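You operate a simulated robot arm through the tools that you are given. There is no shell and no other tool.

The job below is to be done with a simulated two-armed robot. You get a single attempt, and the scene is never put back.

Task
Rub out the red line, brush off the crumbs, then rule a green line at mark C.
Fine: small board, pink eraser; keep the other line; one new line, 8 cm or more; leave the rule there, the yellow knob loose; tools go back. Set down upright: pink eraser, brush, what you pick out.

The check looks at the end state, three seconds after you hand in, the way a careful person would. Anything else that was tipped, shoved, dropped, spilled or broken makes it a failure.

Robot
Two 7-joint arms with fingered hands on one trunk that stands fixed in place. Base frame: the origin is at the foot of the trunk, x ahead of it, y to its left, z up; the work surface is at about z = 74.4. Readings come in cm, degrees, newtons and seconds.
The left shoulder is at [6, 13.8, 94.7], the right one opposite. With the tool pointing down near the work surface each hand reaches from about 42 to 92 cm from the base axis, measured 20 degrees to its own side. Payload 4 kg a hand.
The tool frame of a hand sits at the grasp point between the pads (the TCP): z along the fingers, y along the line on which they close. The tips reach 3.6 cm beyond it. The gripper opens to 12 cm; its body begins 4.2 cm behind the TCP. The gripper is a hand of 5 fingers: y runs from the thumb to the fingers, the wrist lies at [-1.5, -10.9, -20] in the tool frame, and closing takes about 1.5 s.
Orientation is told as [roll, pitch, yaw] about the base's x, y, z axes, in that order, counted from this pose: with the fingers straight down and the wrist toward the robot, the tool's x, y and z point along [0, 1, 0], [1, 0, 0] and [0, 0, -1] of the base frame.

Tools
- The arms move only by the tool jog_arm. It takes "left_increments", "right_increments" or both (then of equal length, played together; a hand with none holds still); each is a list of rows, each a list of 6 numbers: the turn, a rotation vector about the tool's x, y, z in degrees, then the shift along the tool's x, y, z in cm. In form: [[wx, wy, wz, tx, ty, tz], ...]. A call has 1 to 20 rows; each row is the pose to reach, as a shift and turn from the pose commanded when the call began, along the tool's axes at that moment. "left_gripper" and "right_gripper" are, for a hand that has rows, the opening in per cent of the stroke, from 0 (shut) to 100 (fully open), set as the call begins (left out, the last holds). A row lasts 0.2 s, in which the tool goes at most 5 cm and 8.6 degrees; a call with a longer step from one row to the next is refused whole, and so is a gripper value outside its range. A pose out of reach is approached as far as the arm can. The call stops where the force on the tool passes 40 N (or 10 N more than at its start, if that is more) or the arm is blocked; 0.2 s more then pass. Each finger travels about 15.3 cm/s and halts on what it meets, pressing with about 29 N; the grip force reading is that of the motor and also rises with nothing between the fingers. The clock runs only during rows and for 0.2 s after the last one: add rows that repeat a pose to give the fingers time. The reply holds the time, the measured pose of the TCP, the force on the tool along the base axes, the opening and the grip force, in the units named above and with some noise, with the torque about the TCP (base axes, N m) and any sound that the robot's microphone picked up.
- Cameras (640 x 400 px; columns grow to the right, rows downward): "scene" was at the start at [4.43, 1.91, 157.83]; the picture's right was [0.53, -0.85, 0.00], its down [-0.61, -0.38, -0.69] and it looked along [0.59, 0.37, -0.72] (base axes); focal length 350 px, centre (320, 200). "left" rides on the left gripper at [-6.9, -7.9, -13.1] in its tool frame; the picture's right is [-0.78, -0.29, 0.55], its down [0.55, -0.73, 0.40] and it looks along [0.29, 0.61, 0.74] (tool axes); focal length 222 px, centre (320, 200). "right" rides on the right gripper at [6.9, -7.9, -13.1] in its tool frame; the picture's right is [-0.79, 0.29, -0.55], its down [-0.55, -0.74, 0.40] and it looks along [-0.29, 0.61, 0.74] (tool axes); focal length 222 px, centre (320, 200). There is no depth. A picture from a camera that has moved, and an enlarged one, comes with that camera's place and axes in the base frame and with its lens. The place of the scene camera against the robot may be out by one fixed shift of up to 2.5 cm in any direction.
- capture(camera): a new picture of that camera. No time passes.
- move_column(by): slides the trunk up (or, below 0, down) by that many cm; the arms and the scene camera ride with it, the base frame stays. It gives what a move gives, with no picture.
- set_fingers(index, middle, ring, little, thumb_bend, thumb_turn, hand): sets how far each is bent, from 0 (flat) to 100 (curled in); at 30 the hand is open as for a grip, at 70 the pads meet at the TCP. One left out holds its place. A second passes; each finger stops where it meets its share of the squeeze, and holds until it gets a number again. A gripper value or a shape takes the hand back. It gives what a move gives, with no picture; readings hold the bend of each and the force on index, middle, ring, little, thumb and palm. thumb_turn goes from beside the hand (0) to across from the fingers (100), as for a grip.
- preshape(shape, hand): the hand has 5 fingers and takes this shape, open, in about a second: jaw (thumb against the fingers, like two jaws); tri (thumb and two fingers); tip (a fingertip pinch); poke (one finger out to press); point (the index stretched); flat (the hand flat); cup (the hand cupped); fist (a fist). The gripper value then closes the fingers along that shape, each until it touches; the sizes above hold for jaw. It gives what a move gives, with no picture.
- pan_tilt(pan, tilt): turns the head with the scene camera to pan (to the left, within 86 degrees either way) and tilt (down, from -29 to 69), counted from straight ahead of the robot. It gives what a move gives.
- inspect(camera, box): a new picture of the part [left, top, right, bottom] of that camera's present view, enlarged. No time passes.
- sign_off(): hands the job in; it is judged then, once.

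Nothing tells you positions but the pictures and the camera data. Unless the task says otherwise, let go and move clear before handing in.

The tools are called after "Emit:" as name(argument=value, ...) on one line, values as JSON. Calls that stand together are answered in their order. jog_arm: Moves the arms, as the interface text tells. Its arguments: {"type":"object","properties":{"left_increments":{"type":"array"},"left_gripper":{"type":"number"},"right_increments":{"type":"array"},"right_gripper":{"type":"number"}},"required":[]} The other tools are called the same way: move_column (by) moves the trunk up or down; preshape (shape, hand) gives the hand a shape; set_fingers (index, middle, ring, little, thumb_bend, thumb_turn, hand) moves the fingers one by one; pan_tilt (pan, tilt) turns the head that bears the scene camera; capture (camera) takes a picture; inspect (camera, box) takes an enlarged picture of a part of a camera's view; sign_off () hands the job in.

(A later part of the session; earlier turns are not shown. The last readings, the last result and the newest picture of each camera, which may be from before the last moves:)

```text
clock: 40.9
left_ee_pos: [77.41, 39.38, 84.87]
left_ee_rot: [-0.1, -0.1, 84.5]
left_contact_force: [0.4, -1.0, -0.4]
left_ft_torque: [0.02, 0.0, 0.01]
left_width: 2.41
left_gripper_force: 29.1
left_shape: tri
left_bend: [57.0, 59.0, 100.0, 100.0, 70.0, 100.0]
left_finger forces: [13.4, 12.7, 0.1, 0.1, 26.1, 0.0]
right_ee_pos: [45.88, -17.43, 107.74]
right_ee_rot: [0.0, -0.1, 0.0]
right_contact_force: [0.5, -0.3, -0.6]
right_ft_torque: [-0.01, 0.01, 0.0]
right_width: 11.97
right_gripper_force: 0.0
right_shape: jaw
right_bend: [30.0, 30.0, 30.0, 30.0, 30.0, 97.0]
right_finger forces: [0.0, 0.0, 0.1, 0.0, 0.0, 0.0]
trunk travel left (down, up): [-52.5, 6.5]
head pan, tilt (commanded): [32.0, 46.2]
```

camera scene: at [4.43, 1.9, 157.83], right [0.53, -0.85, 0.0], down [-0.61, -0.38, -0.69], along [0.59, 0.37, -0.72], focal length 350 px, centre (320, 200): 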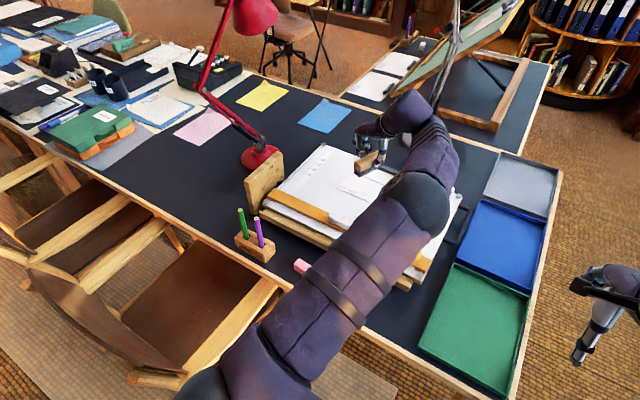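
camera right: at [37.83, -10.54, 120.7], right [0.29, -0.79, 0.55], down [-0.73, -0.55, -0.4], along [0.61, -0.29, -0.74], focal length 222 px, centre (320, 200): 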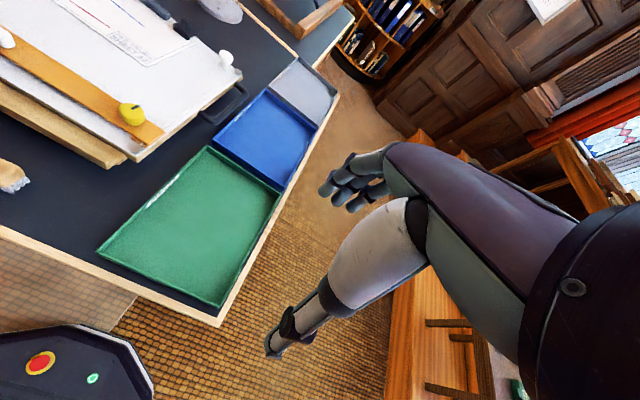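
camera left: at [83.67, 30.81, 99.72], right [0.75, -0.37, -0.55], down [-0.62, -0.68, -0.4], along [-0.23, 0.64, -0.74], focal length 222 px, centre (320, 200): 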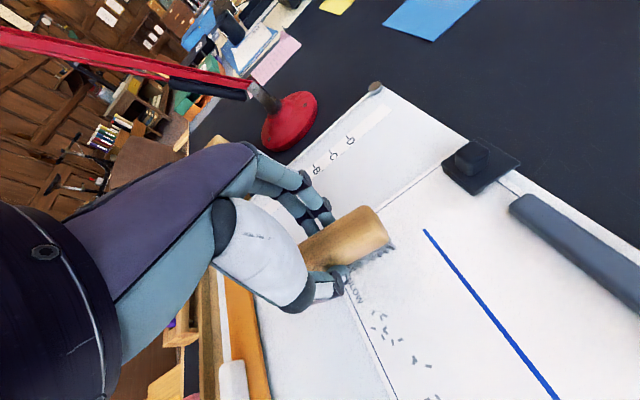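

Emit:
jog_arm(left_increments=[[0, 0, 0, 0, 0, 0.1], [0, 0, 0, 0, 0, 0.2], [0, 0, 0, 0, 0, 0.2]], left_gripper=0)

Emit:
inspect(camera="left", box=[300, 190, 440, 300])

```text
clock: 41.7
left_ee_pos: [77.5, 39.32, 84.88]
left_ee_rot: [-0.1, 0.0, 84.4]
left_contact_force: [-0.7, -1.6, 4.5]
left_ft_torque: [0.0, -0.01, -0.03]
left_width: 2.45
left_gripper_force: 29.2
left_shape: tri
left_bend: [57.0, 59.0, 100.0, 100.0, 70.0, 100.0]
left_finger forces: [13.5, 12.8, 0.1, 0.0, 27.1, 0.0]
right_ee_pos: [45.85, -17.55, 107.51]
right_ee_rot: [0.1, -0.1, 0.1]
right_contact_force: [0.7, 0.3, 0.3]
right_ft_torque: [-0.02, 0.01, 0.01]
right_width: 11.99
right_gripper_force: 0.1
right_shape: jaw
right_bend: [30.0, 30.0, 30.0, 30.0, 30.0, 97.0]
right_finger forces: [0.1, 0.0, 0.0, 0.0, 0.1, 0.1]
trunk travel left (down, up): [-52.5, 6.5]
head pan, tilt (commanded): [32.0, 46.2]
```

```text
3.64 times, centred on (370, 245) of left
camera zoom: at [83.69, 30.77, 97.93], right [0.75, -0.37, -0.55], down [-0.62, -0.68, -0.4], along [-0.22, 0.64, -0.74], focal length 808 px, centre (138, 36)
```

zoom: 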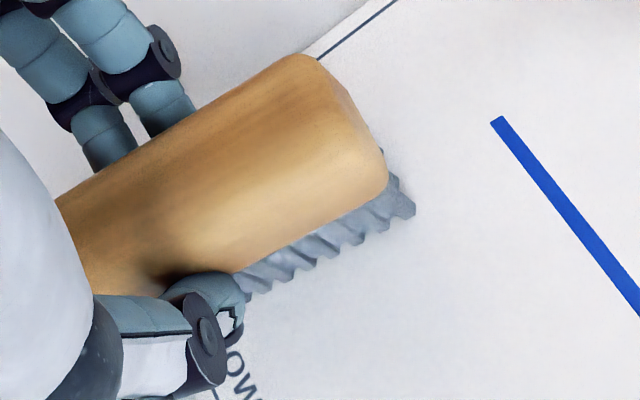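

Contact at 4.5 N on the sheet. I sweep slowly to the right through the crumbs, in two halves so I can watch the force.

Emit:
jog_arm(left_increments=[[0, 0, 0, -0.12, -1.2, 0], [0, 0, 0, -0.23, -2.4, 0], [0, 0, 0, -0.35, -3.6, 0], [0, 0, 0, -0.46, -4.8, 0], [0, 0, 0, -0.58, -6, 0], [0, 0, 0, -0.69, -7.2, 0], [0, 0, 0, -0.81, -8.4, 0], [0, 0, 0, -0.92, -9.6, 0], [0, 0, 0, -1.04, -10.8, 0], [0, 0, 0, -1.15, -12, 0]], left_gripper=0)

Emit:
capture(camera="left")

Emit:
inspect(camera="scene", box=[310, 120, 470, 230])

```text
clock: 43.9
left_ee_pos: [77.37, 27.28, 84.73]
left_ee_rot: [-0.1, 0.0, 84.4]
left_contact_force: [0.1, 3.8, 11.2]
left_ft_torque: [0.15, 0.0, 0.04]
left_width: 2.51
left_gripper_force: 28.8
left_shape: tri
left_bend: [57.0, 59.0, 100.0, 100.0, 70.0, 100.0]
left_finger forces: [15.7, 15.2, 0.0, 0.0, 27.6, 0.0]
right_ee_pos: [45.68, -17.47, 107.57]
right_ee_rot: [0.0, 0.0, 0.0]
right_contact_force: [-0.5, 0.8, -0.9]
right_ft_torque: [0.02, -0.01, 0.0]
right_width: 12.0
right_gripper_force: 0.0
right_shape: jaw
right_bend: [30.0, 30.0, 30.0, 30.0, 30.0, 97.0]
right_finger forces: [0.1, 0.0, 0.0, 0.0, 0.0, 0.1]
trunk travel left (down, up): [-52.5, 6.5]
head pan, tilt (commanded): [32.0, 46.2]
```

```text
taken
camera left: at [83.61, 18.69, 97.89], right [0.75, -0.37, -0.55], down [-0.62, -0.68, -0.4], along [-0.22, 0.64, -0.74], focal length 222 px, centre (320, 200)
```

left: 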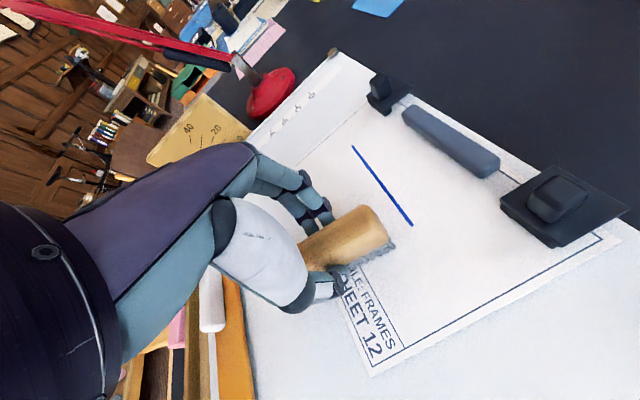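

```text
3.64 times, centred on (390, 175) of scene
camera zoom: at [4.33, 1.88, 157.84], right [0.53, -0.85, 0.0], down [-0.61, -0.38, -0.69], along [0.59, 0.37, -0.72], focal length 1274 px, centre (66, 291)
```

zoom: 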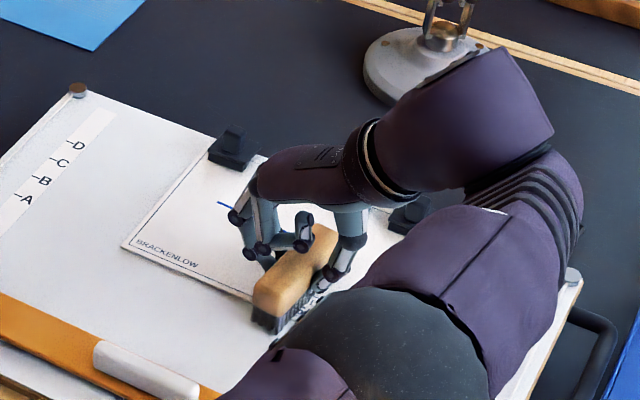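

The swept part of the sheet is clean. I continue the stroke past the sheet's right edge with slightly less pressure.

Emit:
jog_arm(left_increments=[[0, 0, 0, -0.12, -1.2, -0.05], [0, 0, 0, -0.23, -2.4, -0.05], [0, 0, 0, -0.35, -3.6, -0.05], [0, 0, 0, -0.46, -4.8, -0.05], [0, 0, 0, -0.58, -6, -0.05], [0, 0, 0, -0.69, -7.2, 0], [0, 0, 0, -0.81, -8.4, 0], [0, 0, 0, -0.92, -9.6, 0], [0, 0, 0, -1.04, -10.8, 0], [0, 0, 0, -1.15, -12, 0]], left_gripper=0)

Emit:
capture(camera="left")

Emit:
inspect(camera="scene", box=[310, 120, 470, 230])

```text
clock: 46.1
left_ee_pos: [77.52, 15.15, 84.57]
left_ee_rot: [0.1, 0.1, 84.4]
left_contact_force: [0.0, 0.6, -1.2]
left_ft_torque: [0.0, 0.02, 0.02]
left_width: 2.49
left_gripper_force: 29.0
left_shape: tri
left_bend: [57.0, 59.0, 100.0, 100.0, 70.0, 100.0]
left_finger forces: [14.9, 13.8, 0.1, 0.0, 28.7, 0.0]
right_ee_pos: [45.9, -17.54, 107.61]
right_ee_rot: [0.0, 0.0, 0.0]
right_contact_force: [0.0, 0.0, -0.5]
right_ft_torque: [0.01, 0.03, -0.02]
right_width: 11.96
right_gripper_force: 0.0
right_shape: jaw
right_bend: [30.0, 30.0, 30.0, 30.0, 30.0, 97.0]
right_finger forces: [0.1, 0.0, 0.0, 0.1, 0.1, 0.1]
trunk travel left (down, up): [-52.5, 6.5]
head pan, tilt (commanded): [32.0, 46.2]
```

```text
taken
camera left: at [83.62, 6.68, 97.65], right [0.75, -0.37, -0.55], down [-0.62, -0.68, -0.4], along [-0.23, 0.64, -0.74], focal length 222 px, centre (320, 200)
```

left: 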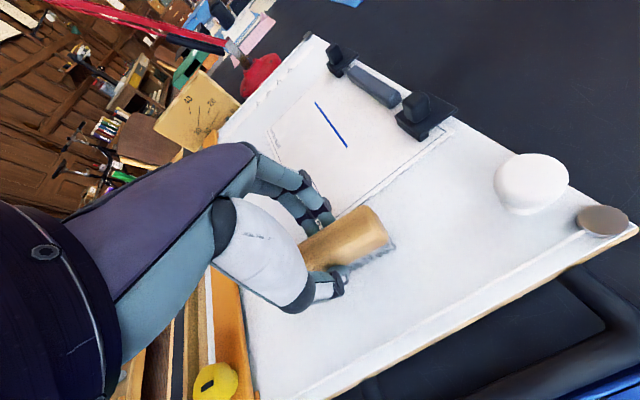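

```text
3.64 times, centred on (390, 175) of scene
camera zoom: at [4.45, 1.87, 157.82], right [0.53, -0.85, 0.0], down [-0.61, -0.38, -0.69], along [0.59, 0.37, -0.72], focal length 1274 px, centre (66, 291)
```

zoom: 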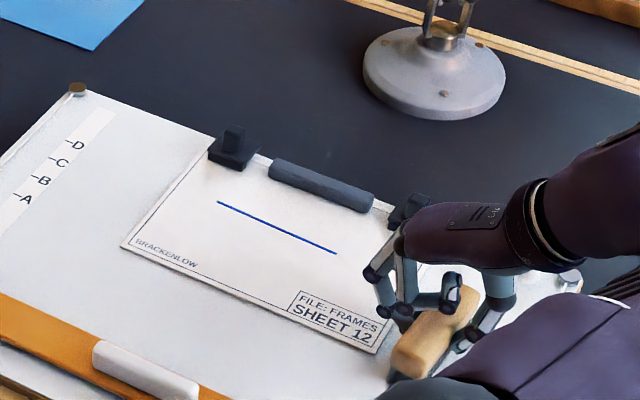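

The sheet looks clear, with the blue line and print intact. I lift the brush and check the whole board for any crumbs.

Emit:
jog_arm(left_increments=[[0, 0, 0, 0, 0, -2], [0, 0, 0, 0, 0, -5], [0, 0, 0, 0, 0, -9], [0, 0, 0, 0, 0, -12], [0, 0, 0, 0, 0, -12]], left_gripper=0)

Emit:
inspect(camera="scene", box=[300, 150, 440, 250])

Emit:
inspect(camera="left", box=[240, 80, 460, 230])

Emit:
inspect(camera="left", box=[240, 200, 640, 400])

```text
clock: 47.3
left_ee_pos: [77.42, 15.31, 96.76]
left_ee_rot: [-0.1, 0.0, 84.4]
left_contact_force: [0.2, -0.1, -0.2]
left_ft_torque: [-0.03, -0.01, 0.0]
left_width: 2.48
left_gripper_force: 29.8
left_shape: tri
left_bend: [57.0, 59.0, 100.0, 100.0, 70.0, 100.0]
left_finger forces: [14.8, 13.8, 0.0, 0.0, 28.6, 0.1]
right_ee_pos: [45.85, -17.55, 107.36]
right_ee_rot: [0.0, -0.1, 0.0]
right_contact_force: [0.4, -0.4, -0.6]
right_ft_torque: [0.05, 0.0, 0.01]
right_width: 11.95
right_gripper_force: 0.0
right_shape: jaw
right_bend: [30.0, 30.0, 30.0, 30.0, 30.0, 97.0]
right_finger forces: [0.0, 0.0, 0.0, 0.0, 0.1, 0.0]
trunk travel left (down, up): [-52.5, 6.5]
head pan, tilt (commanded): [32.0, 46.2]
```

```text
4.00 times, centred on (370, 200) of scene
camera zoom: at [4.46, 1.9, 157.83], right [0.53, -0.85, 0.0], down [-0.61, -0.38, -0.69], along [0.59, 0.37, -0.72], focal length 1402 px, centre (120, 200)
```

zoom: 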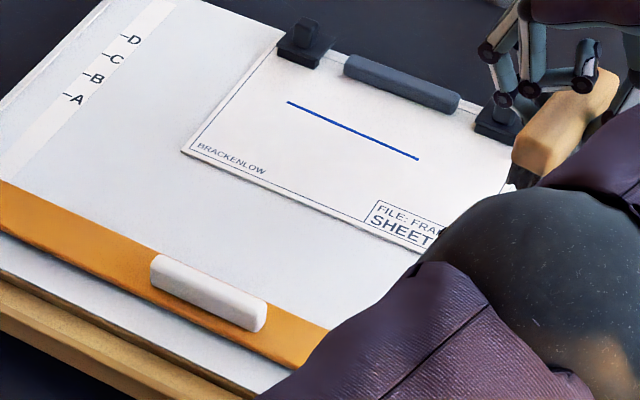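

```text
2.67 times, centred on (350, 155) of left
camera zoom: at [83.62, 6.69, 109.74], right [0.75, -0.37, -0.55], down [-0.62, -0.68, -0.4], along [-0.23, 0.64, -0.74], focal length 592 px, centre (240, 320)
```

zoom: 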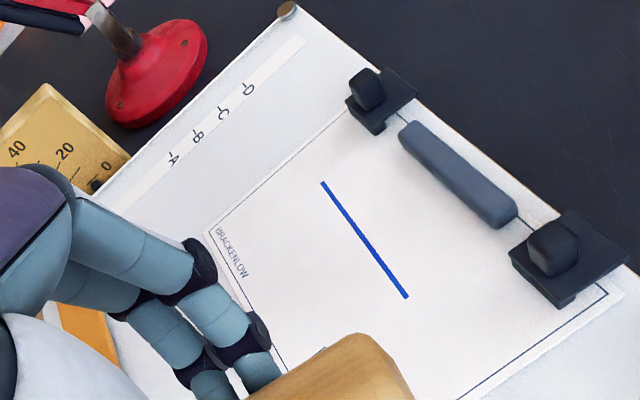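

```text
1.60 times, centred on (440, 300) of left
camera zoom: at [83.62, 6.69, 109.74], right [0.75, -0.37, -0.55], down [-0.62, -0.68, -0.4], along [-0.23, 0.64, -0.74], focal length 355 px, centre (128, 40)
```

zoom: 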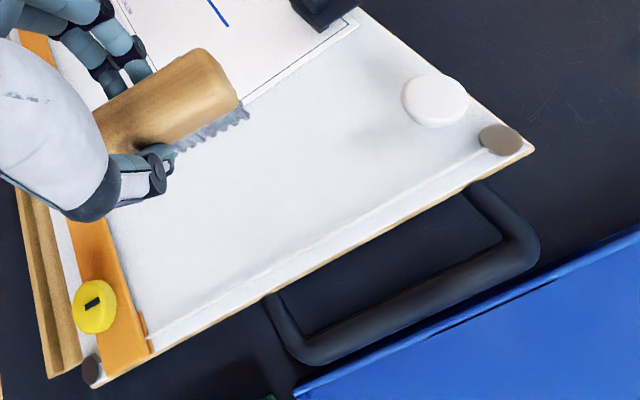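

No crumbs remain anywhere on the sheet or board. I bring the brush back above its original place, unwinding the wrist on the way.

Emit:
jog_arm(left_increments=[[0, 0, 8, 3.2, 0.15, 0], [0, 0, 16, 6.4, 0.3, 0], [0, 0, 24, 9.6, 0.45, 0], [0, 0, 32, 12.8, 0.6, 0], [0, 0, 40, 16, 0.75, 0], [0, 0, 48, 19.2, 0.9, 0], [0, 0, 56, 22.4, 1.05, 0], [0, 0, 64, 25.6, 1.2, 0], [0, 0, 72, 28.8, 1.3, 0], [0, 0, 80, 31.76, 1.45, 0], [0, 0, 80, 31.76, 1.45, 0], [0, 0, 80, 31.76, 1.45, 4], [0, 0, 80, 31.76, 1.45, 8], [0, 0, 80, 31.76, 1.45, 12], [0, 0, 80, 31.76, 1.45, 14], [0, 0, 80, 31.76, 1.45, 14]], left_gripper=0)

Emit:
inspect(camera="left", box=[260, 180, 420, 305])

Emit:
capture(camera="scene")

```text
clock: 50.7
left_ee_pos: [46.06, 19.93, 82.74]
left_ee_rot: [0.0, 0.0, 4.4]
left_contact_force: [-0.5, -0.4, -1.1]
left_ft_torque: [0.0, 0.0, -0.02]
left_width: 2.51
left_gripper_force: 28.7
left_shape: tri
left_bend: [57.0, 59.0, 100.0, 100.0, 70.0, 100.0]
left_finger forces: [14.5, 13.6, 0.1, 0.1, 28.2, 0.1]
right_ee_pos: [45.77, -17.48, 107.66]
right_ee_rot: [0.1, 0.0, 0.0]
right_contact_force: [0.3, 0.9, 0.2]
right_ft_torque: [0.01, 0.0, 0.02]
right_width: 11.99
right_gripper_force: 0.1
right_shape: jaw
right_bend: [30.0, 30.0, 30.0, 30.0, 30.0, 97.0]
right_finger forces: [0.0, 0.1, 0.0, 0.0, 0.1, 0.1]
trunk travel left (down, up): [-52.5, 6.5]
head pan, tilt (commanded): [32.0, 46.2]
```

```text
3.20 times, centred on (340, 242) of left
camera zoom: at [38.67, 12.31, 95.71], right [-0.23, -0.81, -0.55], down [-0.78, 0.49, -0.4], along [0.59, 0.33, -0.74], focal length 711 px, centre (256, 64)
```

zoom: 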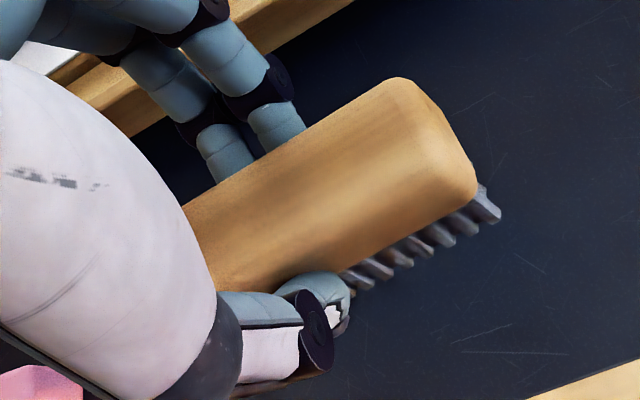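

```text
taken
camera scene: at [4.43, 1.9, 157.83], right [0.53, -0.85, 0.0], down [-0.61, -0.38, -0.69], along [0.59, 0.37, -0.72], focal length 350 px, centre (320, 200)
```

scene: 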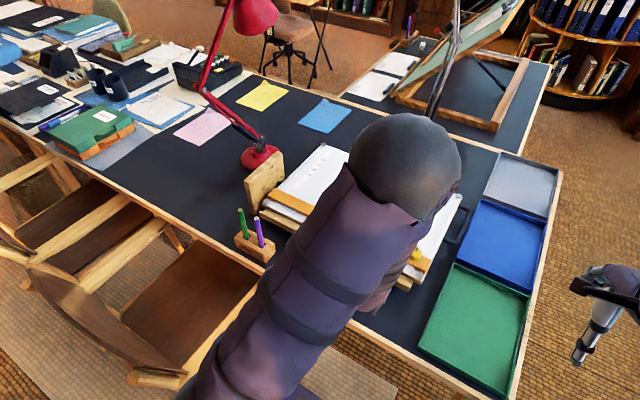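

The brush hangs level above its old spot. I lower it to the table.

Emit:
jog_arm(left_increments=[[0, 0, 0, 0, 0, 1.5], [0, 0, 0, 0, 0, 2.5], [0, 0, 0, 0, 0, 3], [0, 0, 0, 0, 0, 3], [0, 0, 0, 0, 0, 3]], left_gripper=0)

Emit:
jog_arm(left_increments=[[0, 0, 0, 0, 0, 0.1], [0, 0, 0, 0, 0, 0.2], [0, 0, 0, 0, 0, 0.2]], left_gripper=0)

```text
clock: 51.9
left_ee_pos: [45.95, 19.84, 79.75]
left_ee_rot: [0.1, 0.0, 4.4]
left_contact_force: [-0.8, 0.0, -0.8]
left_ft_torque: [-0.06, 0.0, 0.03]
left_width: 2.49
left_gripper_force: 29.0
left_shape: tri
left_bend: [57.0, 59.0, 100.0, 100.0, 70.0, 100.0]
left_finger forces: [14.4, 13.6, 0.1, 0.0, 28.1, 0.1]
right_ee_pos: [45.81, -17.47, 107.6]
right_ee_rot: [0.0, -0.1, -0.1]
right_contact_force: [0.2, 0.3, 0.0]
right_ft_torque: [0.01, 0.02, 0.01]
right_width: 11.99
right_gripper_force: 0.0
right_shape: jaw
right_bend: [30.0, 30.0, 30.0, 30.0, 30.0, 97.0]
right_finger forces: [0.0, 0.1, 0.0, 0.1, 0.0, 0.1]
trunk travel left (down, up): [-52.5, 6.5]
head pan, tilt (commanded): [32.0, 46.2]
```

```text
clock: 52.7
left_ee_pos: [45.96, 19.75, 79.52]
left_ee_rot: [0.0, -0.1, 4.5]
left_contact_force: [0.0, 0.0, 0.0]
left_ft_torque: [0.01, -0.01, 0.01]
left_width: 2.45
left_gripper_force: 28.7
left_shape: tri
left_bend: [57.0, 59.0, 100.0, 100.0, 70.0, 100.0]
left_finger forces: [14.6, 13.7, 0.1, 0.1, 28.2, 0.1]
right_ee_pos: [45.78, -17.43, 107.6]
right_ee_rot: [-0.1, -0.1, 0.0]
right_contact_force: [0.4, -0.4, 0.2]
right_ft_torque: [0.03, 0.02, -0.01]
right_width: 11.96
right_gripper_force: 0.0
right_shape: jaw
right_bend: [30.0, 30.0, 30.0, 30.0, 30.0, 97.0]
right_finger forces: [0.1, 0.0, 0.0, 0.1, 0.1, 0.1]
trunk travel left (down, up): [-52.5, 6.5]
head pan, tilt (commanded): [32.0, 46.2]
```

No contact yet, so I go on in small steps.

Emit:
jog_arm(left_increments=[[0, 0, 0, 0, 0, 0.1], [0, 0, 0, 0, 0, 0.15], [0, 0, 0, 0, 0, 0.15]], left_gripper=0)

```text
clock: 53.5
left_ee_pos: [46.11, 19.76, 79.48]
left_ee_rot: [0.0, -0.1, 4.6]
left_contact_force: [0.7, 0.0, 13.3]
left_ft_torque: [0.02, 0.05, 0.01]
left_width: 2.51
left_gripper_force: 29.1
left_shape: tri
left_bend: [57.0, 59.0, 100.0, 100.0, 70.0, 100.0]
left_finger forces: [15.2, 14.3, 0.1, 0.1, 30.0, 0.0]
right_ee_pos: [45.78, -17.45, 107.72]
right_ee_rot: [0.0, 0.0, 0.0]
right_contact_force: [-0.4, 0.0, -0.2]
right_ft_torque: [0.0, 0.0, 0.0]
right_width: 11.99
right_gripper_force: 0.2
right_shape: jaw
right_bend: [30.0, 30.0, 30.0, 30.0, 30.0, 97.0]
right_finger forces: [0.0, 0.1, 0.0, 0.0, 0.0, 0.1]
trunk travel left (down, up): [-52.5, 6.5]
head pan, tilt (commanded): [32.0, 46.2]
```

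The brush is on the table. I ease off slightly, open and rise.

Emit:
jog_arm(left_increments=[[0, 0, 0, 0, 0, -0.12], [0, 0, 0, 0, 0, -0.12]], left_gripper=0)

Emit:
jog_arm(left_increments=[[0, 0, 0, 0, 0, 0], [0, 0, 0, 0, 0, 0], [0, 0, 0, 0, 0, 0], [0, 0, 0, 0, 0, 0], [0, 0, 0, 0, 0, 0]], left_gripper=50)

Emit:
jog_arm(left_increments=[[0, 0, 0, 0, 0, -1.5], [0, 0, 0, 0, 0, -4], [0, 0, 0, 0, 0, -8], [0, 0, 0, 0, 0, -12], [0, 0, 0, 0, 0, -16], [0, 0, 0, 0, 0, -16]], left_gripper=50)

Emit:
capture(camera="left")

Emit:
capture(camera="scene")

```text
clock: 54.1
left_ee_pos: [45.91, 19.81, 79.47]
left_ee_rot: [0.1, 0.0, 4.4]
left_contact_force: [1.7, 0.7, 6.0]
left_ft_torque: [0.03, -0.07, -0.01]
left_width: 2.5
left_gripper_force: 28.8
left_shape: tri
left_bend: [57.0, 59.0, 100.0, 100.0, 70.0, 100.0]
left_finger forces: [15.4, 14.7, 0.0, 0.0, 28.4, 0.0]
right_ee_pos: [45.84, -17.48, 107.53]
right_ee_rot: [-0.1, 0.0, 0.0]
right_contact_force: [0.5, 0.0, 0.2]
right_ft_torque: [-0.02, -0.02, -0.02]
right_width: 11.95
right_gripper_force: 0.1
right_shape: jaw
right_bend: [30.0, 30.0, 30.0, 30.0, 30.0, 97.0]
right_finger forces: [0.1, 0.1, 0.0, 0.0, 0.0, 0.1]
trunk travel left (down, up): [-52.5, 6.5]
head pan, tilt (commanded): [32.0, 46.2]
```

```text
clock: 55.3
left_ee_pos: [46.0, 19.76, 79.59]
left_ee_rot: [-0.1, -0.1, 4.4]
left_contact_force: [-0.1, 0.8, -0.2]
left_ft_torque: [0.03, 0.01, -0.01]
left_width: 5.99
left_gripper_force: 0.2
left_shape: tri
left_bend: [42.0, 46.0, 99.0, 99.0, 56.0, 100.0]
left_finger forces: [0.1, 0.0, 0.1, 0.0, 0.1, 0.0]
right_ee_pos: [45.83, -17.49, 107.45]
right_ee_rot: [-0.1, 0.0, 0.0]
right_contact_force: [-0.9, 0.8, -0.2]
right_ft_torque: [0.02, 0.02, 0.0]
right_width: 11.96
right_gripper_force: 0.0
right_shape: jaw
right_bend: [30.0, 30.0, 30.0, 30.0, 30.0, 97.0]
right_finger forces: [0.0, 0.1, 0.1, 0.0, 0.0, 0.1]
trunk travel left (down, up): [-52.5, 6.5]
head pan, tilt (commanded): [32.0, 46.2]
```

```text
clock: 56.7
left_ee_pos: [45.9, 19.84, 95.38]
left_ee_rot: [0.0, 0.1, 4.5]
left_contact_force: [0.9, 0.5, -0.3]
left_ft_torque: [-0.01, 0.01, 0.0]
left_width: 5.99
left_gripper_force: 0.0
left_shape: tri
left_bend: [42.0, 46.0, 99.0, 99.0, 56.0, 100.0]
left_finger forces: [0.1, 0.1, 0.0, 0.0, 0.0, 0.0]
right_ee_pos: [45.87, -17.44, 107.63]
right_ee_rot: [0.1, 0.0, 0.0]
right_contact_force: [0.0, 0.4, -0.4]
right_ft_torque: [-0.01, 0.0, 0.0]
right_width: 11.98
right_gripper_force: 0.0
right_shape: jaw
right_bend: [30.0, 30.0, 30.0, 30.0, 30.0, 97.0]
right_finger forces: [0.0, 0.0, 0.1, 0.0, 0.0, 0.0]
trunk travel left (down, up): [-52.5, 6.5]
head pan, tilt (commanded): [32.0, 46.2]
```

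```text
taken
camera left: at [38.64, 12.34, 108.58], right [-0.23, -0.81, -0.55], down [-0.78, 0.49, -0.4], along [0.59, 0.33, -0.74], focal length 222 px, centre (320, 200)
```

left: 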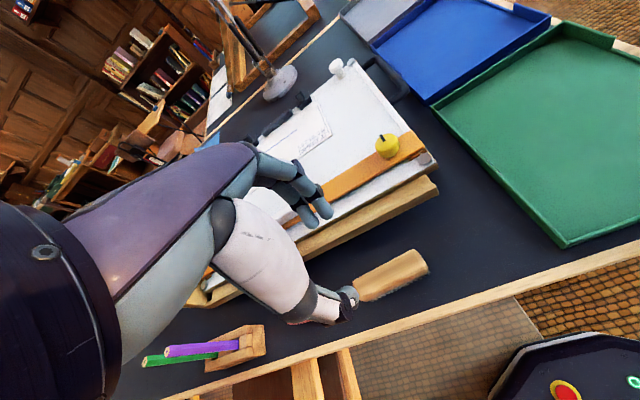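

```text
taken
camera scene: at [4.48, 1.93, 157.83], right [0.53, -0.85, 0.0], down [-0.61, -0.38, -0.69], along [0.59, 0.37, -0.72], focal length 350 px, centre (320, 200)
```

scene: 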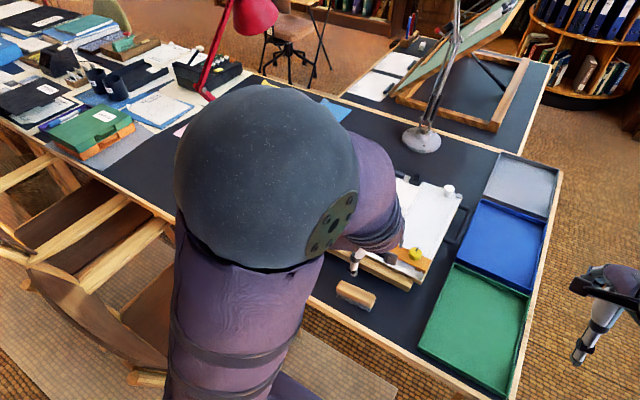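

The brush stands where it was. Next comes the rule: I move the left hand toward the white handle and bring the right hand near the yellow knob to see its state.

Emit:
jog_arm(left_increments=[[0, 0, 1, 2.3, 1.2, -0.5], [0, 0, 2, 4.6, 2.4, -1], [0, 0, 3, 6.9, 3.6, -1.5], [0, 0, 4.5, 9.2, 4.8, -2], [0, 0, 4.5, 11.5, 6, -2.5], [0, 0, 4.5, 13.5, 7.1, -3], [0, 0, 4.5, 13.5, 7.1, -3]], right_increments=[[0, 0, 0, 3.4, 1.4, 1.5], [0, 0, 0, 6.8, 2.8, 3], [0, 0, 0, 10.2, 4.2, 4.5], [0, 0, 0, 13.6, 5.6, 6], [0, 0, 0, 17, 7, 8], [0, 0, 0, 20.4, 8.1, 10.5], [0, 0, 0, 20.4, 8.1, 10.5]])

Emit:
capture(camera="right")

Emit:
capture(camera="left")

Emit:
capture(camera="scene")

```text
clock: 58.3
left_ee_pos: [52.04, 33.87, 98.58]
left_ee_rot: [-0.1, 0.1, -0.1]
left_contact_force: [0.1, 0.0, 1.0]
left_ft_torque: [0.04, 0.01, -0.05]
left_width: 5.97
left_gripper_force: 0.1
left_shape: tri
left_bend: [42.0, 46.0, 99.0, 99.0, 56.0, 100.0]
left_finger forces: [0.1, 0.0, 0.0, 0.0, 0.1, 0.0]
right_ee_pos: [53.91, 3.09, 97.1]
right_ee_rot: [0.1, 0.0, 0.0]
right_contact_force: [-0.3, 0.6, -0.4]
right_ft_torque: [0.06, 0.0, 0.0]
right_width: 11.97
right_gripper_force: 0.0
right_shape: jaw
right_bend: [30.0, 30.0, 30.0, 30.0, 30.0, 97.0]
right_finger forces: [0.0, 0.0, 0.0, 0.1, 0.0, 0.1]
trunk travel left (down, up): [-52.5, 6.5]
head pan, tilt (commanded): [32.0, 46.2]
```

```text
taken
camera right: at [45.91, 9.87, 110.2], right [0.29, -0.79, 0.55], down [-0.74, -0.55, -0.4], along [0.61, -0.29, -0.74], focal length 222 px, centre (320, 200)
```

right: 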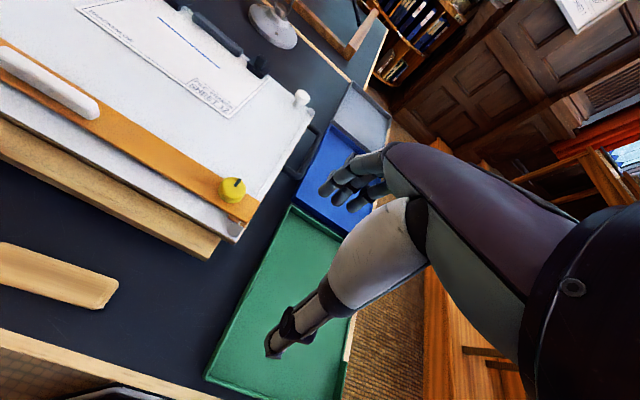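

```text
taken
camera left: at [44.15, 26.89, 111.63], right [-0.29, -0.78, -0.55], down [-0.73, 0.55, -0.4], along [0.61, 0.29, -0.74], focal length 222 px, centre (320, 200)
```

left: 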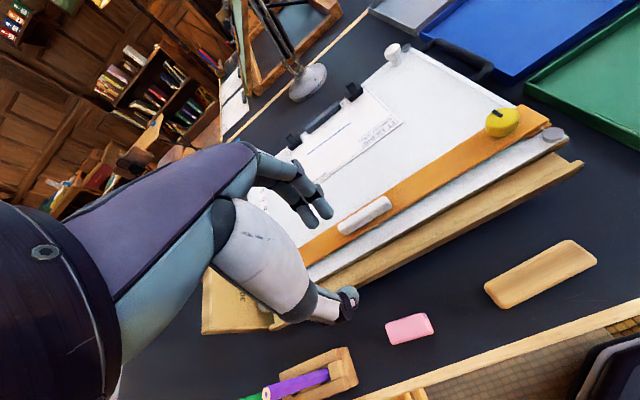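

```text
taken
camera scene: at [4.38, 1.83, 157.84], right [0.53, -0.85, 0.0], down [-0.61, -0.38, -0.69], along [0.59, 0.37, -0.72], focal length 350 px, centre (320, 200)
```

scene: 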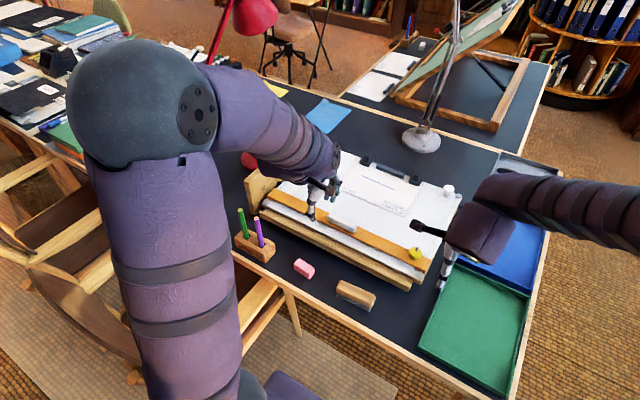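

Emit:
inspect(camera="right", box=[200, 160, 264, 220])

Emit:
inspect(camera="left", box=[470, 90, 566, 150])

Emit:
inspect(camera="left", box=[300, 180, 420, 255])

Emit:
inspect(camera="scene", box=[400, 235, 440, 275])

```text
6.67 times, centred on (232, 190) of right
camera zoom: at [45.91, 9.87, 110.2], right [0.29, -0.79, 0.55], down [-0.74, -0.55, -0.4], along [0.61, -0.29, -0.74], focal length 1481 px, centre (907, 267)
```

zoom: 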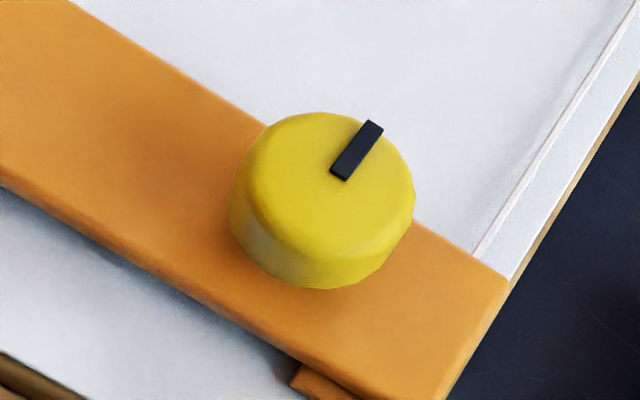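

```text
6.67 times, centred on (518, 120) of left
camera zoom: at [44.15, 26.89, 111.63], right [-0.29, -0.78, -0.55], down [-0.73, 0.55, -0.4], along [0.61, 0.29, -0.74], focal length 1481 px, centre (-1000, 733)
```

zoom: 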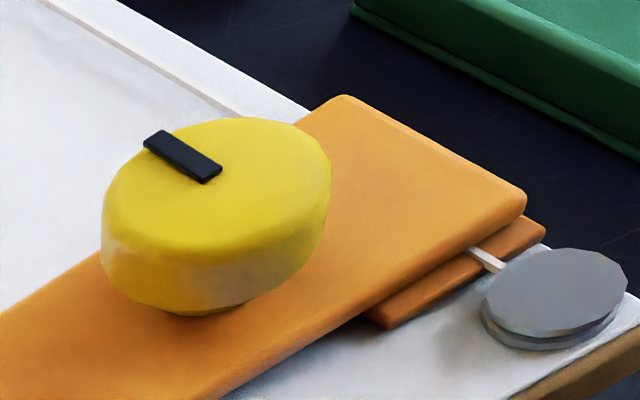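

```text
5.33 times, centred on (360, 218) of left
camera zoom: at [44.15, 26.89, 111.63], right [-0.29, -0.78, -0.55], down [-0.73, 0.55, -0.4], along [0.61, 0.29, -0.74], focal length 1185 px, centre (107, 107)
```

zoom: 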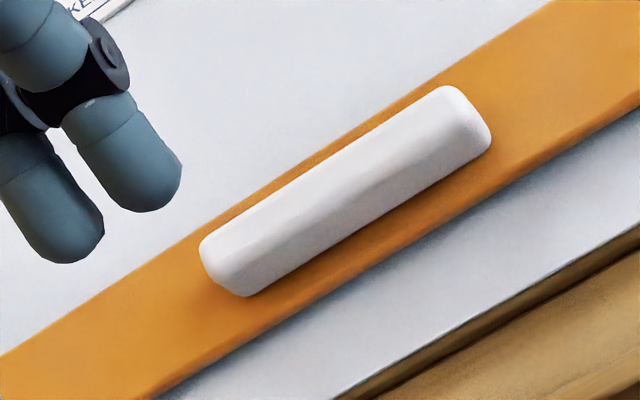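

```text
10.00 times, centred on (420, 255) of scene
camera zoom: at [4.38, 1.83, 157.84], right [0.53, -0.85, 0.0], down [-0.61, -0.38, -0.69], along [0.59, 0.37, -0.72], focal length 3504 px, centre (-680, -350)
```

zoom: 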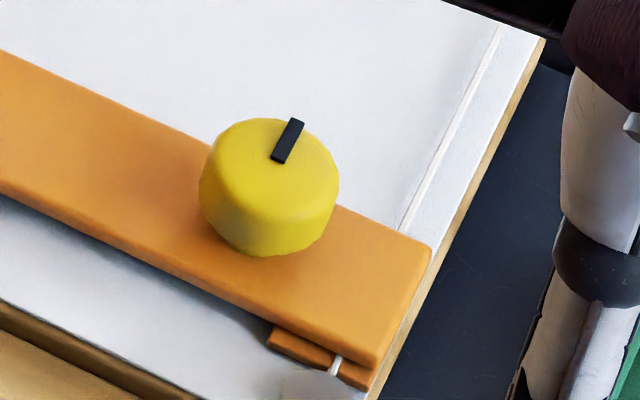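

I can't tell from its look whether the knob is loose, so I'll test it by gently moving the rule by its white handle, which is centred near (61.5, 33). I go above the handle first.

Emit:
jog_arm(left_increments=[[0, 0, 0, -0.2, 2.5, 2], [0, 0, 0, -0.5, 5, 4.5], [0, 0, 0, -0.8, 7.5, 7], [0, 0, 0, -1.07, 9.46, 9.5], [0, 0, 0, -1.07, 9.46, 9.5]], left_gripper=45)

Emit:
capture(camera="left")

Emit:
inspect(camera="left", box=[280, 190, 440, 310])

Emit:
inspect(camera="right", box=[0, 0, 240, 200])

```text
clock: 59.5
left_ee_pos: [61.49, 32.69, 88.99]
left_ee_rot: [-0.1, 0.0, -0.1]
left_contact_force: [-0.6, 0.0, -0.5]
left_ft_torque: [0.02, 0.03, -0.01]
left_width: 5.43
left_gripper_force: 0.0
left_shape: tri
left_bend: [44.0, 48.0, 99.0, 99.0, 61.0, 100.0]
left_finger forces: [0.1, 0.0, 0.1, 0.0, 0.2, 0.0]
right_ee_pos: [53.78, 3.13, 97.14]
right_ee_rot: [0.0, 0.0, 0.0]
right_contact_force: [-0.3, 0.3, -0.6]
right_ft_torque: [-0.04, 0.0, -0.02]
right_width: 11.99
right_gripper_force: 0.0
right_shape: jaw
right_bend: [30.0, 30.0, 30.0, 30.0, 30.0, 97.0]
right_finger forces: [0.1, 0.0, 0.0, 0.0, 0.1, 0.0]
trunk travel left (down, up): [-52.5, 6.5]
head pan, tilt (commanded): [32.0, 46.2]
```

```text
taken
camera left: at [53.57, 25.78, 102.09], right [-0.29, -0.78, -0.55], down [-0.73, 0.55, -0.4], along [0.61, 0.29, -0.74], focal length 222 px, centre (320, 200)
```

left: 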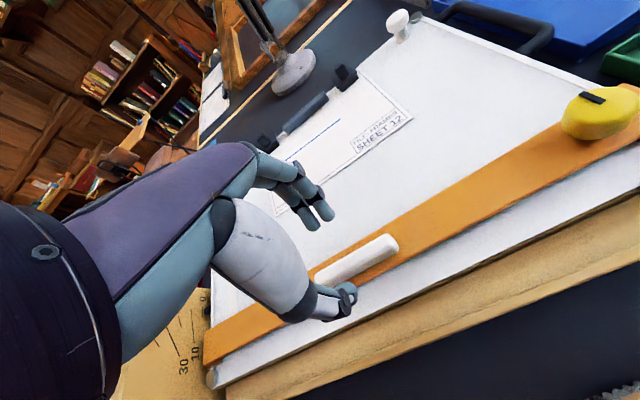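

```text
3.33 times, centred on (360, 250) of left
camera zoom: at [53.57, 25.78, 102.09], right [-0.29, -0.78, -0.55], down [-0.73, 0.55, -0.4], along [0.61, 0.29, -0.74], focal length 740 px, centre (187, 33)
```

zoom: 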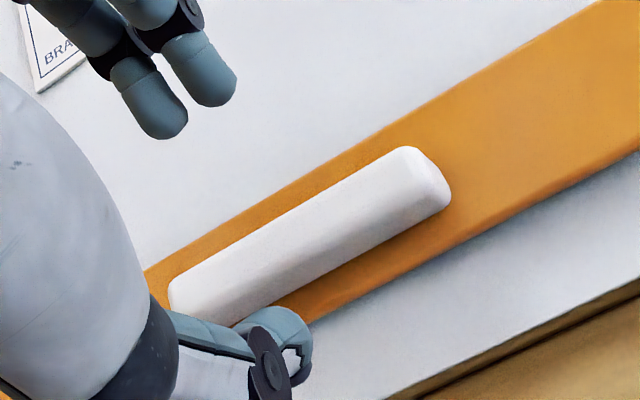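

```text
2.00 times, centred on (120, 100) of right
camera zoom: at [45.91, 9.89, 110.2], right [0.29, -0.79, 0.55], down [-0.74, -0.55, -0.4], along [0.61, -0.29, -0.74], focal length 444 px, centre (720, 400)
```

zoom: 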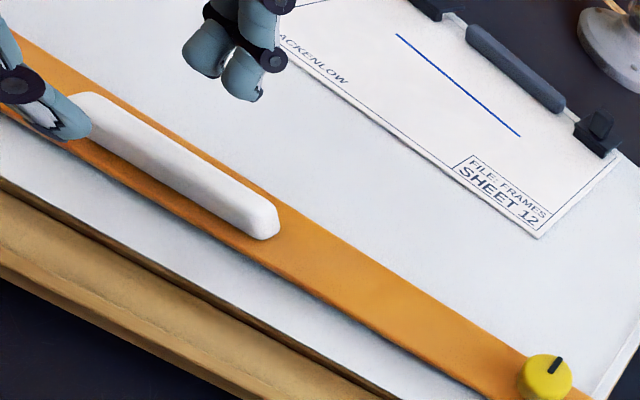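

The handle's centre is about 0.4 cm nearer than the TCP and its top is near z 82.8. I correct, descend around it and close gently.

Emit:
jog_arm(left_increments=[[0, 0, 0, 0, -0.4, 1.5], [0, 0, 0, 0, -0.4, 3], [0, 0, 0, 0, -0.4, 4], [0, 0, 0, 0, -0.4, 4.5], [0, 0, 0, 0, -0.4, 4.5]], left_gripper=45)

Emit:
inspect(camera="left", box=[280, 190, 440, 310])

Emit:
inspect(camera="right", box=[0, 0, 160, 120])

```text
clock: 60.7
left_ee_pos: [61.01, 32.59, 84.5]
left_ee_rot: [0.1, 0.0, -0.1]
left_contact_force: [-0.6, -0.2, 0.4]
left_ft_torque: [0.0, -0.01, 0.03]
left_width: 5.41
left_gripper_force: 0.2
left_shape: tri
left_bend: [44.0, 48.0, 99.0, 99.0, 61.0, 100.0]
left_finger forces: [0.0, 0.0, 0.0, 0.1, 0.1, 0.0]
right_ee_pos: [53.88, 2.9, 97.16]
right_ee_rot: [0.1, -0.1, -0.1]
right_contact_force: [-1.0, 0.1, -0.6]
right_ft_torque: [0.01, 0.04, -0.01]
right_width: 11.98
right_gripper_force: 0.0
right_shape: jaw
right_bend: [30.0, 30.0, 30.0, 30.0, 30.0, 97.0]
right_finger forces: [0.1, 0.0, 0.1, 0.1, 0.0, 0.0]
trunk travel left (down, up): [-52.5, 6.5]
head pan, tilt (commanded): [32.0, 46.2]
```

```text
3.33 times, centred on (360, 250) of left
camera zoom: at [53.23, 25.76, 97.6], right [-0.29, -0.78, -0.55], down [-0.73, 0.55, -0.4], along [0.61, 0.29, -0.74], focal length 740 px, centre (187, 33)
```

zoom: 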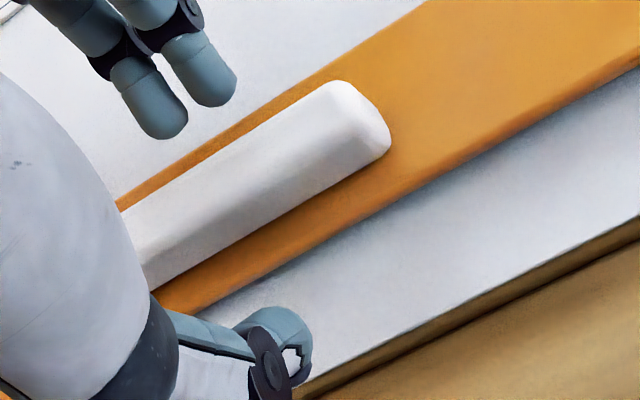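

```text
3.33 times, centred on (80, 60) of right
camera zoom: at [45.94, 9.89, 110.19], right [0.29, -0.79, 0.55], down [-0.74, -0.55, -0.4], along [0.61, -0.29, -0.74], focal length 740 px, centre (1120, 667)
```

zoom: 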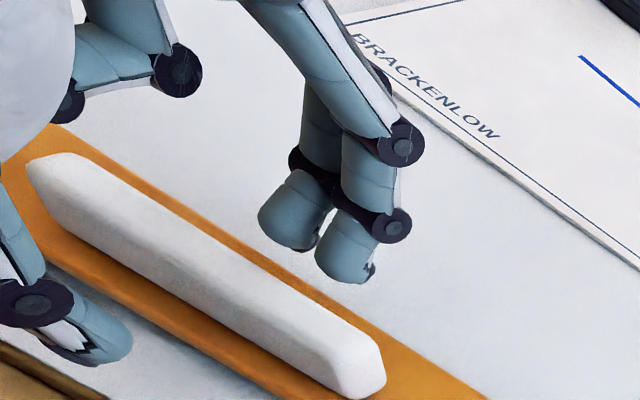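

The fingers straddle the handle. I close on it.

Emit:
jog_arm(left_increments=[[0, 0, 0, 0, 0, 0], [0, 0, 0, 0, 0, 0], [0, 0, 0, 0, 0, 0], [0, 0, 0, 0, 0, 0], [0, 0, 0, 0, 0, 0], [0, 0, 0, 0, 0, 0], [0, 0, 0, 0, 0, 0]], left_gripper=0)

Emit:
inspect(camera="left", box=[280, 190, 440, 310])

Emit:
inspect(camera="right", box=[0, 0, 160, 120])

```text
clock: 62.3
left_ee_pos: [61.1, 32.65, 84.44]
left_ee_rot: [0.1, 0.0, -0.1]
left_contact_force: [0.4, 0.2, -2.6]
left_ft_torque: [-0.03, -0.05, -0.03]
left_width: 1.1
left_gripper_force: 28.6
left_shape: tri
left_bend: [72.0, 63.0, 100.0, 100.0, 71.0, 100.0]
left_finger forces: [13.1, 12.8, 0.0, 0.0, 25.6, 0.0]
right_ee_pos: [53.92, 2.93, 97.09]
right_ee_rot: [0.0, 0.0, 0.0]
right_contact_force: [-0.7, 0.2, -0.1]
right_ft_torque: [-0.02, 0.0, -0.03]
right_width: 11.95
right_gripper_force: 0.2
right_shape: jaw
right_bend: [30.0, 30.0, 30.0, 30.0, 30.0, 97.0]
right_finger forces: [0.1, 0.0, 0.0, 0.0, 0.0, 0.1]
trunk travel left (down, up): [-52.5, 6.5]
head pan, tilt (commanded): [32.0, 46.2]
```

```text
3.33 times, centred on (360, 250) of left
camera zoom: at [53.24, 25.76, 97.6], right [-0.29, -0.78, -0.55], down [-0.73, 0.55, -0.4], along [0.61, 0.29, -0.74], focal length 740 px, centre (187, 33)
```

zoom: 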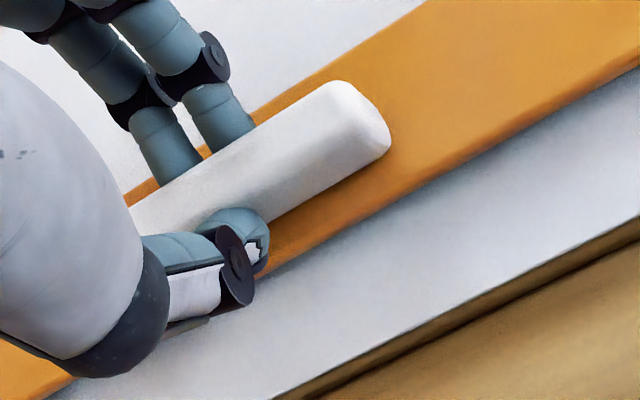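

```text
3.33 times, centred on (80, 60) of right
camera zoom: at [45.96, 9.9, 110.18], right [0.29, -0.79, 0.55], down [-0.74, -0.55, -0.4], along [0.61, -0.29, -0.74], focal length 740 px, centre (1120, 667)
```

zoom: 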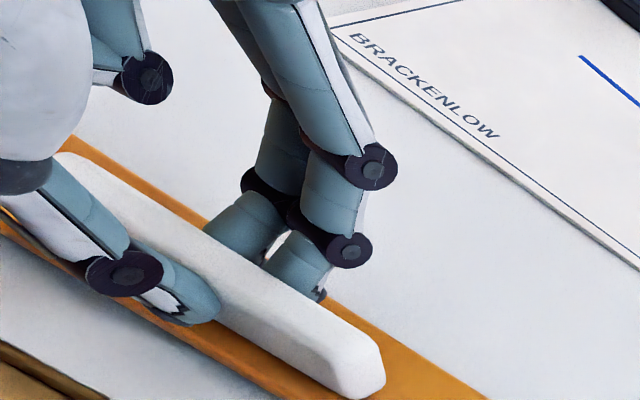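

The handle is gripped. I test with a small push up the board of 0.6 cm to see whether the rule slides.

Emit:
jog_arm(left_increments=[[0, 0, 0, 0, 0.2, 0], [0, 0, 0, 0, 0.4, 0], [0, 0, 0, 0, 0.6, 0], [0, 0, 0, 0, 0.6, 0]], left_gripper=0)

Emit:
inspect(camera="left", box=[280, 190, 440, 310])

Emit:
inspect(camera="right", box=[200, 160, 264, 220])

```text
clock: 63.3
left_ee_pos: [61.7, 32.73, 84.45]
left_ee_rot: [0.0, 0.0, -0.1]
left_contact_force: [-2.1, -2.1, -1.3]
left_ft_torque: [-0.1, 0.05, -0.01]
left_width: 1.04
left_gripper_force: 28.9
left_shape: tri
left_bend: [72.0, 63.0, 100.0, 100.0, 71.0, 100.0]
left_finger forces: [13.1, 12.7, 0.1, 0.0, 27.9, 0.0]
right_ee_pos: [53.95, 2.91, 97.07]
right_ee_rot: [0.0, 0.0, -0.1]
right_contact_force: [0.1, 0.2, 0.3]
right_ft_torque: [0.0, -0.01, 0.0]
right_width: 11.96
right_gripper_force: 0.0
right_shape: jaw
right_bend: [30.0, 30.0, 30.0, 30.0, 30.0, 97.0]
right_finger forces: [0.0, 0.0, 0.0, 0.0, 0.1, 0.0]
trunk travel left (down, up): [-52.5, 6.5]
head pan, tilt (commanded): [32.0, 46.2]
```

```text
3.33 times, centred on (360, 250) of left
camera zoom: at [53.85, 25.77, 97.59], right [-0.29, -0.78, -0.55], down [-0.73, 0.55, -0.4], along [0.61, 0.29, -0.74], focal length 740 px, centre (187, 33)
```

zoom: 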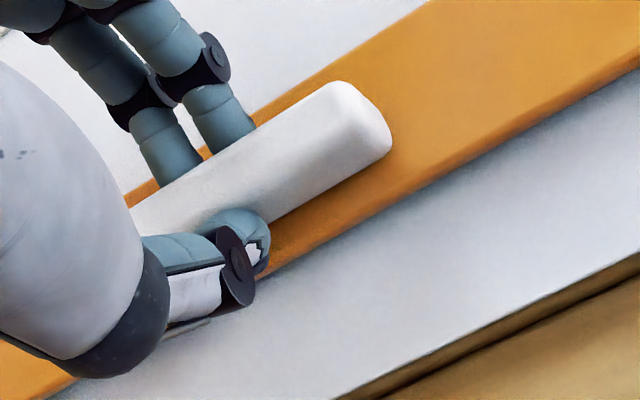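

```text
6.67 times, centred on (232, 190) of right
camera zoom: at [45.94, 9.88, 110.19], right [0.29, -0.79, 0.55], down [-0.74, -0.55, -0.4], along [0.61, -0.29, -0.74], focal length 1481 px, centre (907, 267)
```

zoom: 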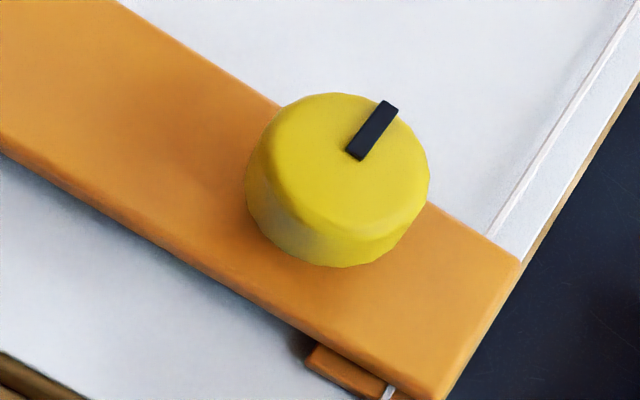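

The rule slides freely with about 2 N, so the yellow knob is already loose and I'll leave it alone. I now slide the rule up the board to just short of mark C.

Emit:
jog_arm(left_increments=[[0, 0, 0, 0, 0.8, 0], [0, 0, 0, 0, 1.8, 0], [0, 0, 0, 0, 2.8, 0], [0, 0, 0, 0, 3.8, 0], [0, 0, 0, 0, 4.8, 0], [0, 0, 0, 0, 5.8, 0], [0, 0, 0, 0, 6.8, 0], [0, 0, 0, 0, 7.5, 0], [0, 0, 0, 0, 7.5, 0]], left_gripper=0)

Emit:
capture(camera="left")

Emit:
capture(camera="scene")

```text
clock: 65.3
left_ee_pos: [69.17, 32.78, 84.5]
left_ee_rot: [0.1, 0.0, -0.1]
left_contact_force: [0.4, -1.5, -0.9]
left_ft_torque: [-0.11, 0.03, -0.01]
left_width: 1.03
left_gripper_force: 29.4
left_shape: tri
left_bend: [72.0, 63.0, 100.0, 100.0, 71.0, 100.0]
left_finger forces: [13.9, 13.6, 0.0, 0.0, 27.9, 0.0]
right_ee_pos: [53.92, 3.13, 97.11]
right_ee_rot: [0.0, 0.0, 0.0]
right_contact_force: [0.7, 0.0, 0.5]
right_ft_torque: [-0.01, -0.02, 0.0]
right_width: 11.97
right_gripper_force: 0.0
right_shape: jaw
right_bend: [30.0, 30.0, 30.0, 30.0, 30.0, 97.0]
right_finger forces: [0.1, 0.0, 0.0, 0.0, 0.0, 0.1]
trunk travel left (down, up): [-52.5, 6.5]
head pan, tilt (commanded): [32.0, 46.2]
```

```text
taken
camera left: at [61.36, 25.77, 97.59], right [-0.29, -0.78, -0.55], down [-0.73, 0.55, -0.4], along [0.61, 0.29, -0.74], focal length 222 px, centre (320, 200)
```

left: 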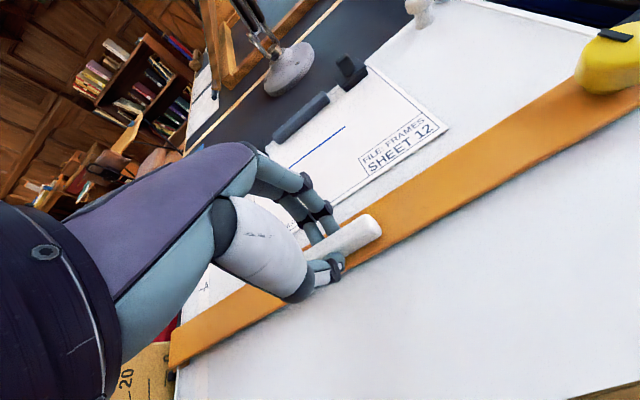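

```text
taken
camera scene: at [4.46, 1.9, 157.83], right [0.53, -0.85, 0.0], down [-0.61, -0.38, -0.69], along [0.59, 0.37, -0.72], focal length 350 px, centre (320, 200)
```

scene: 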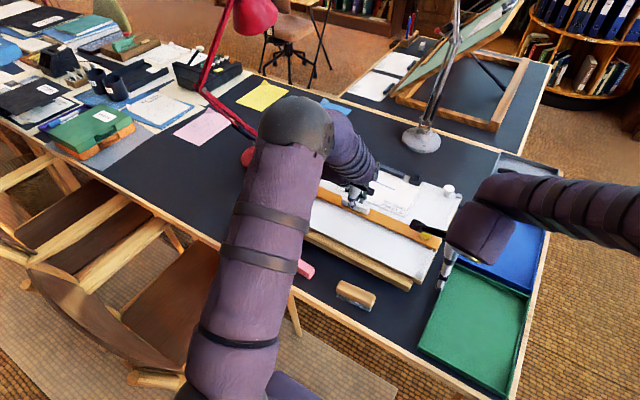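

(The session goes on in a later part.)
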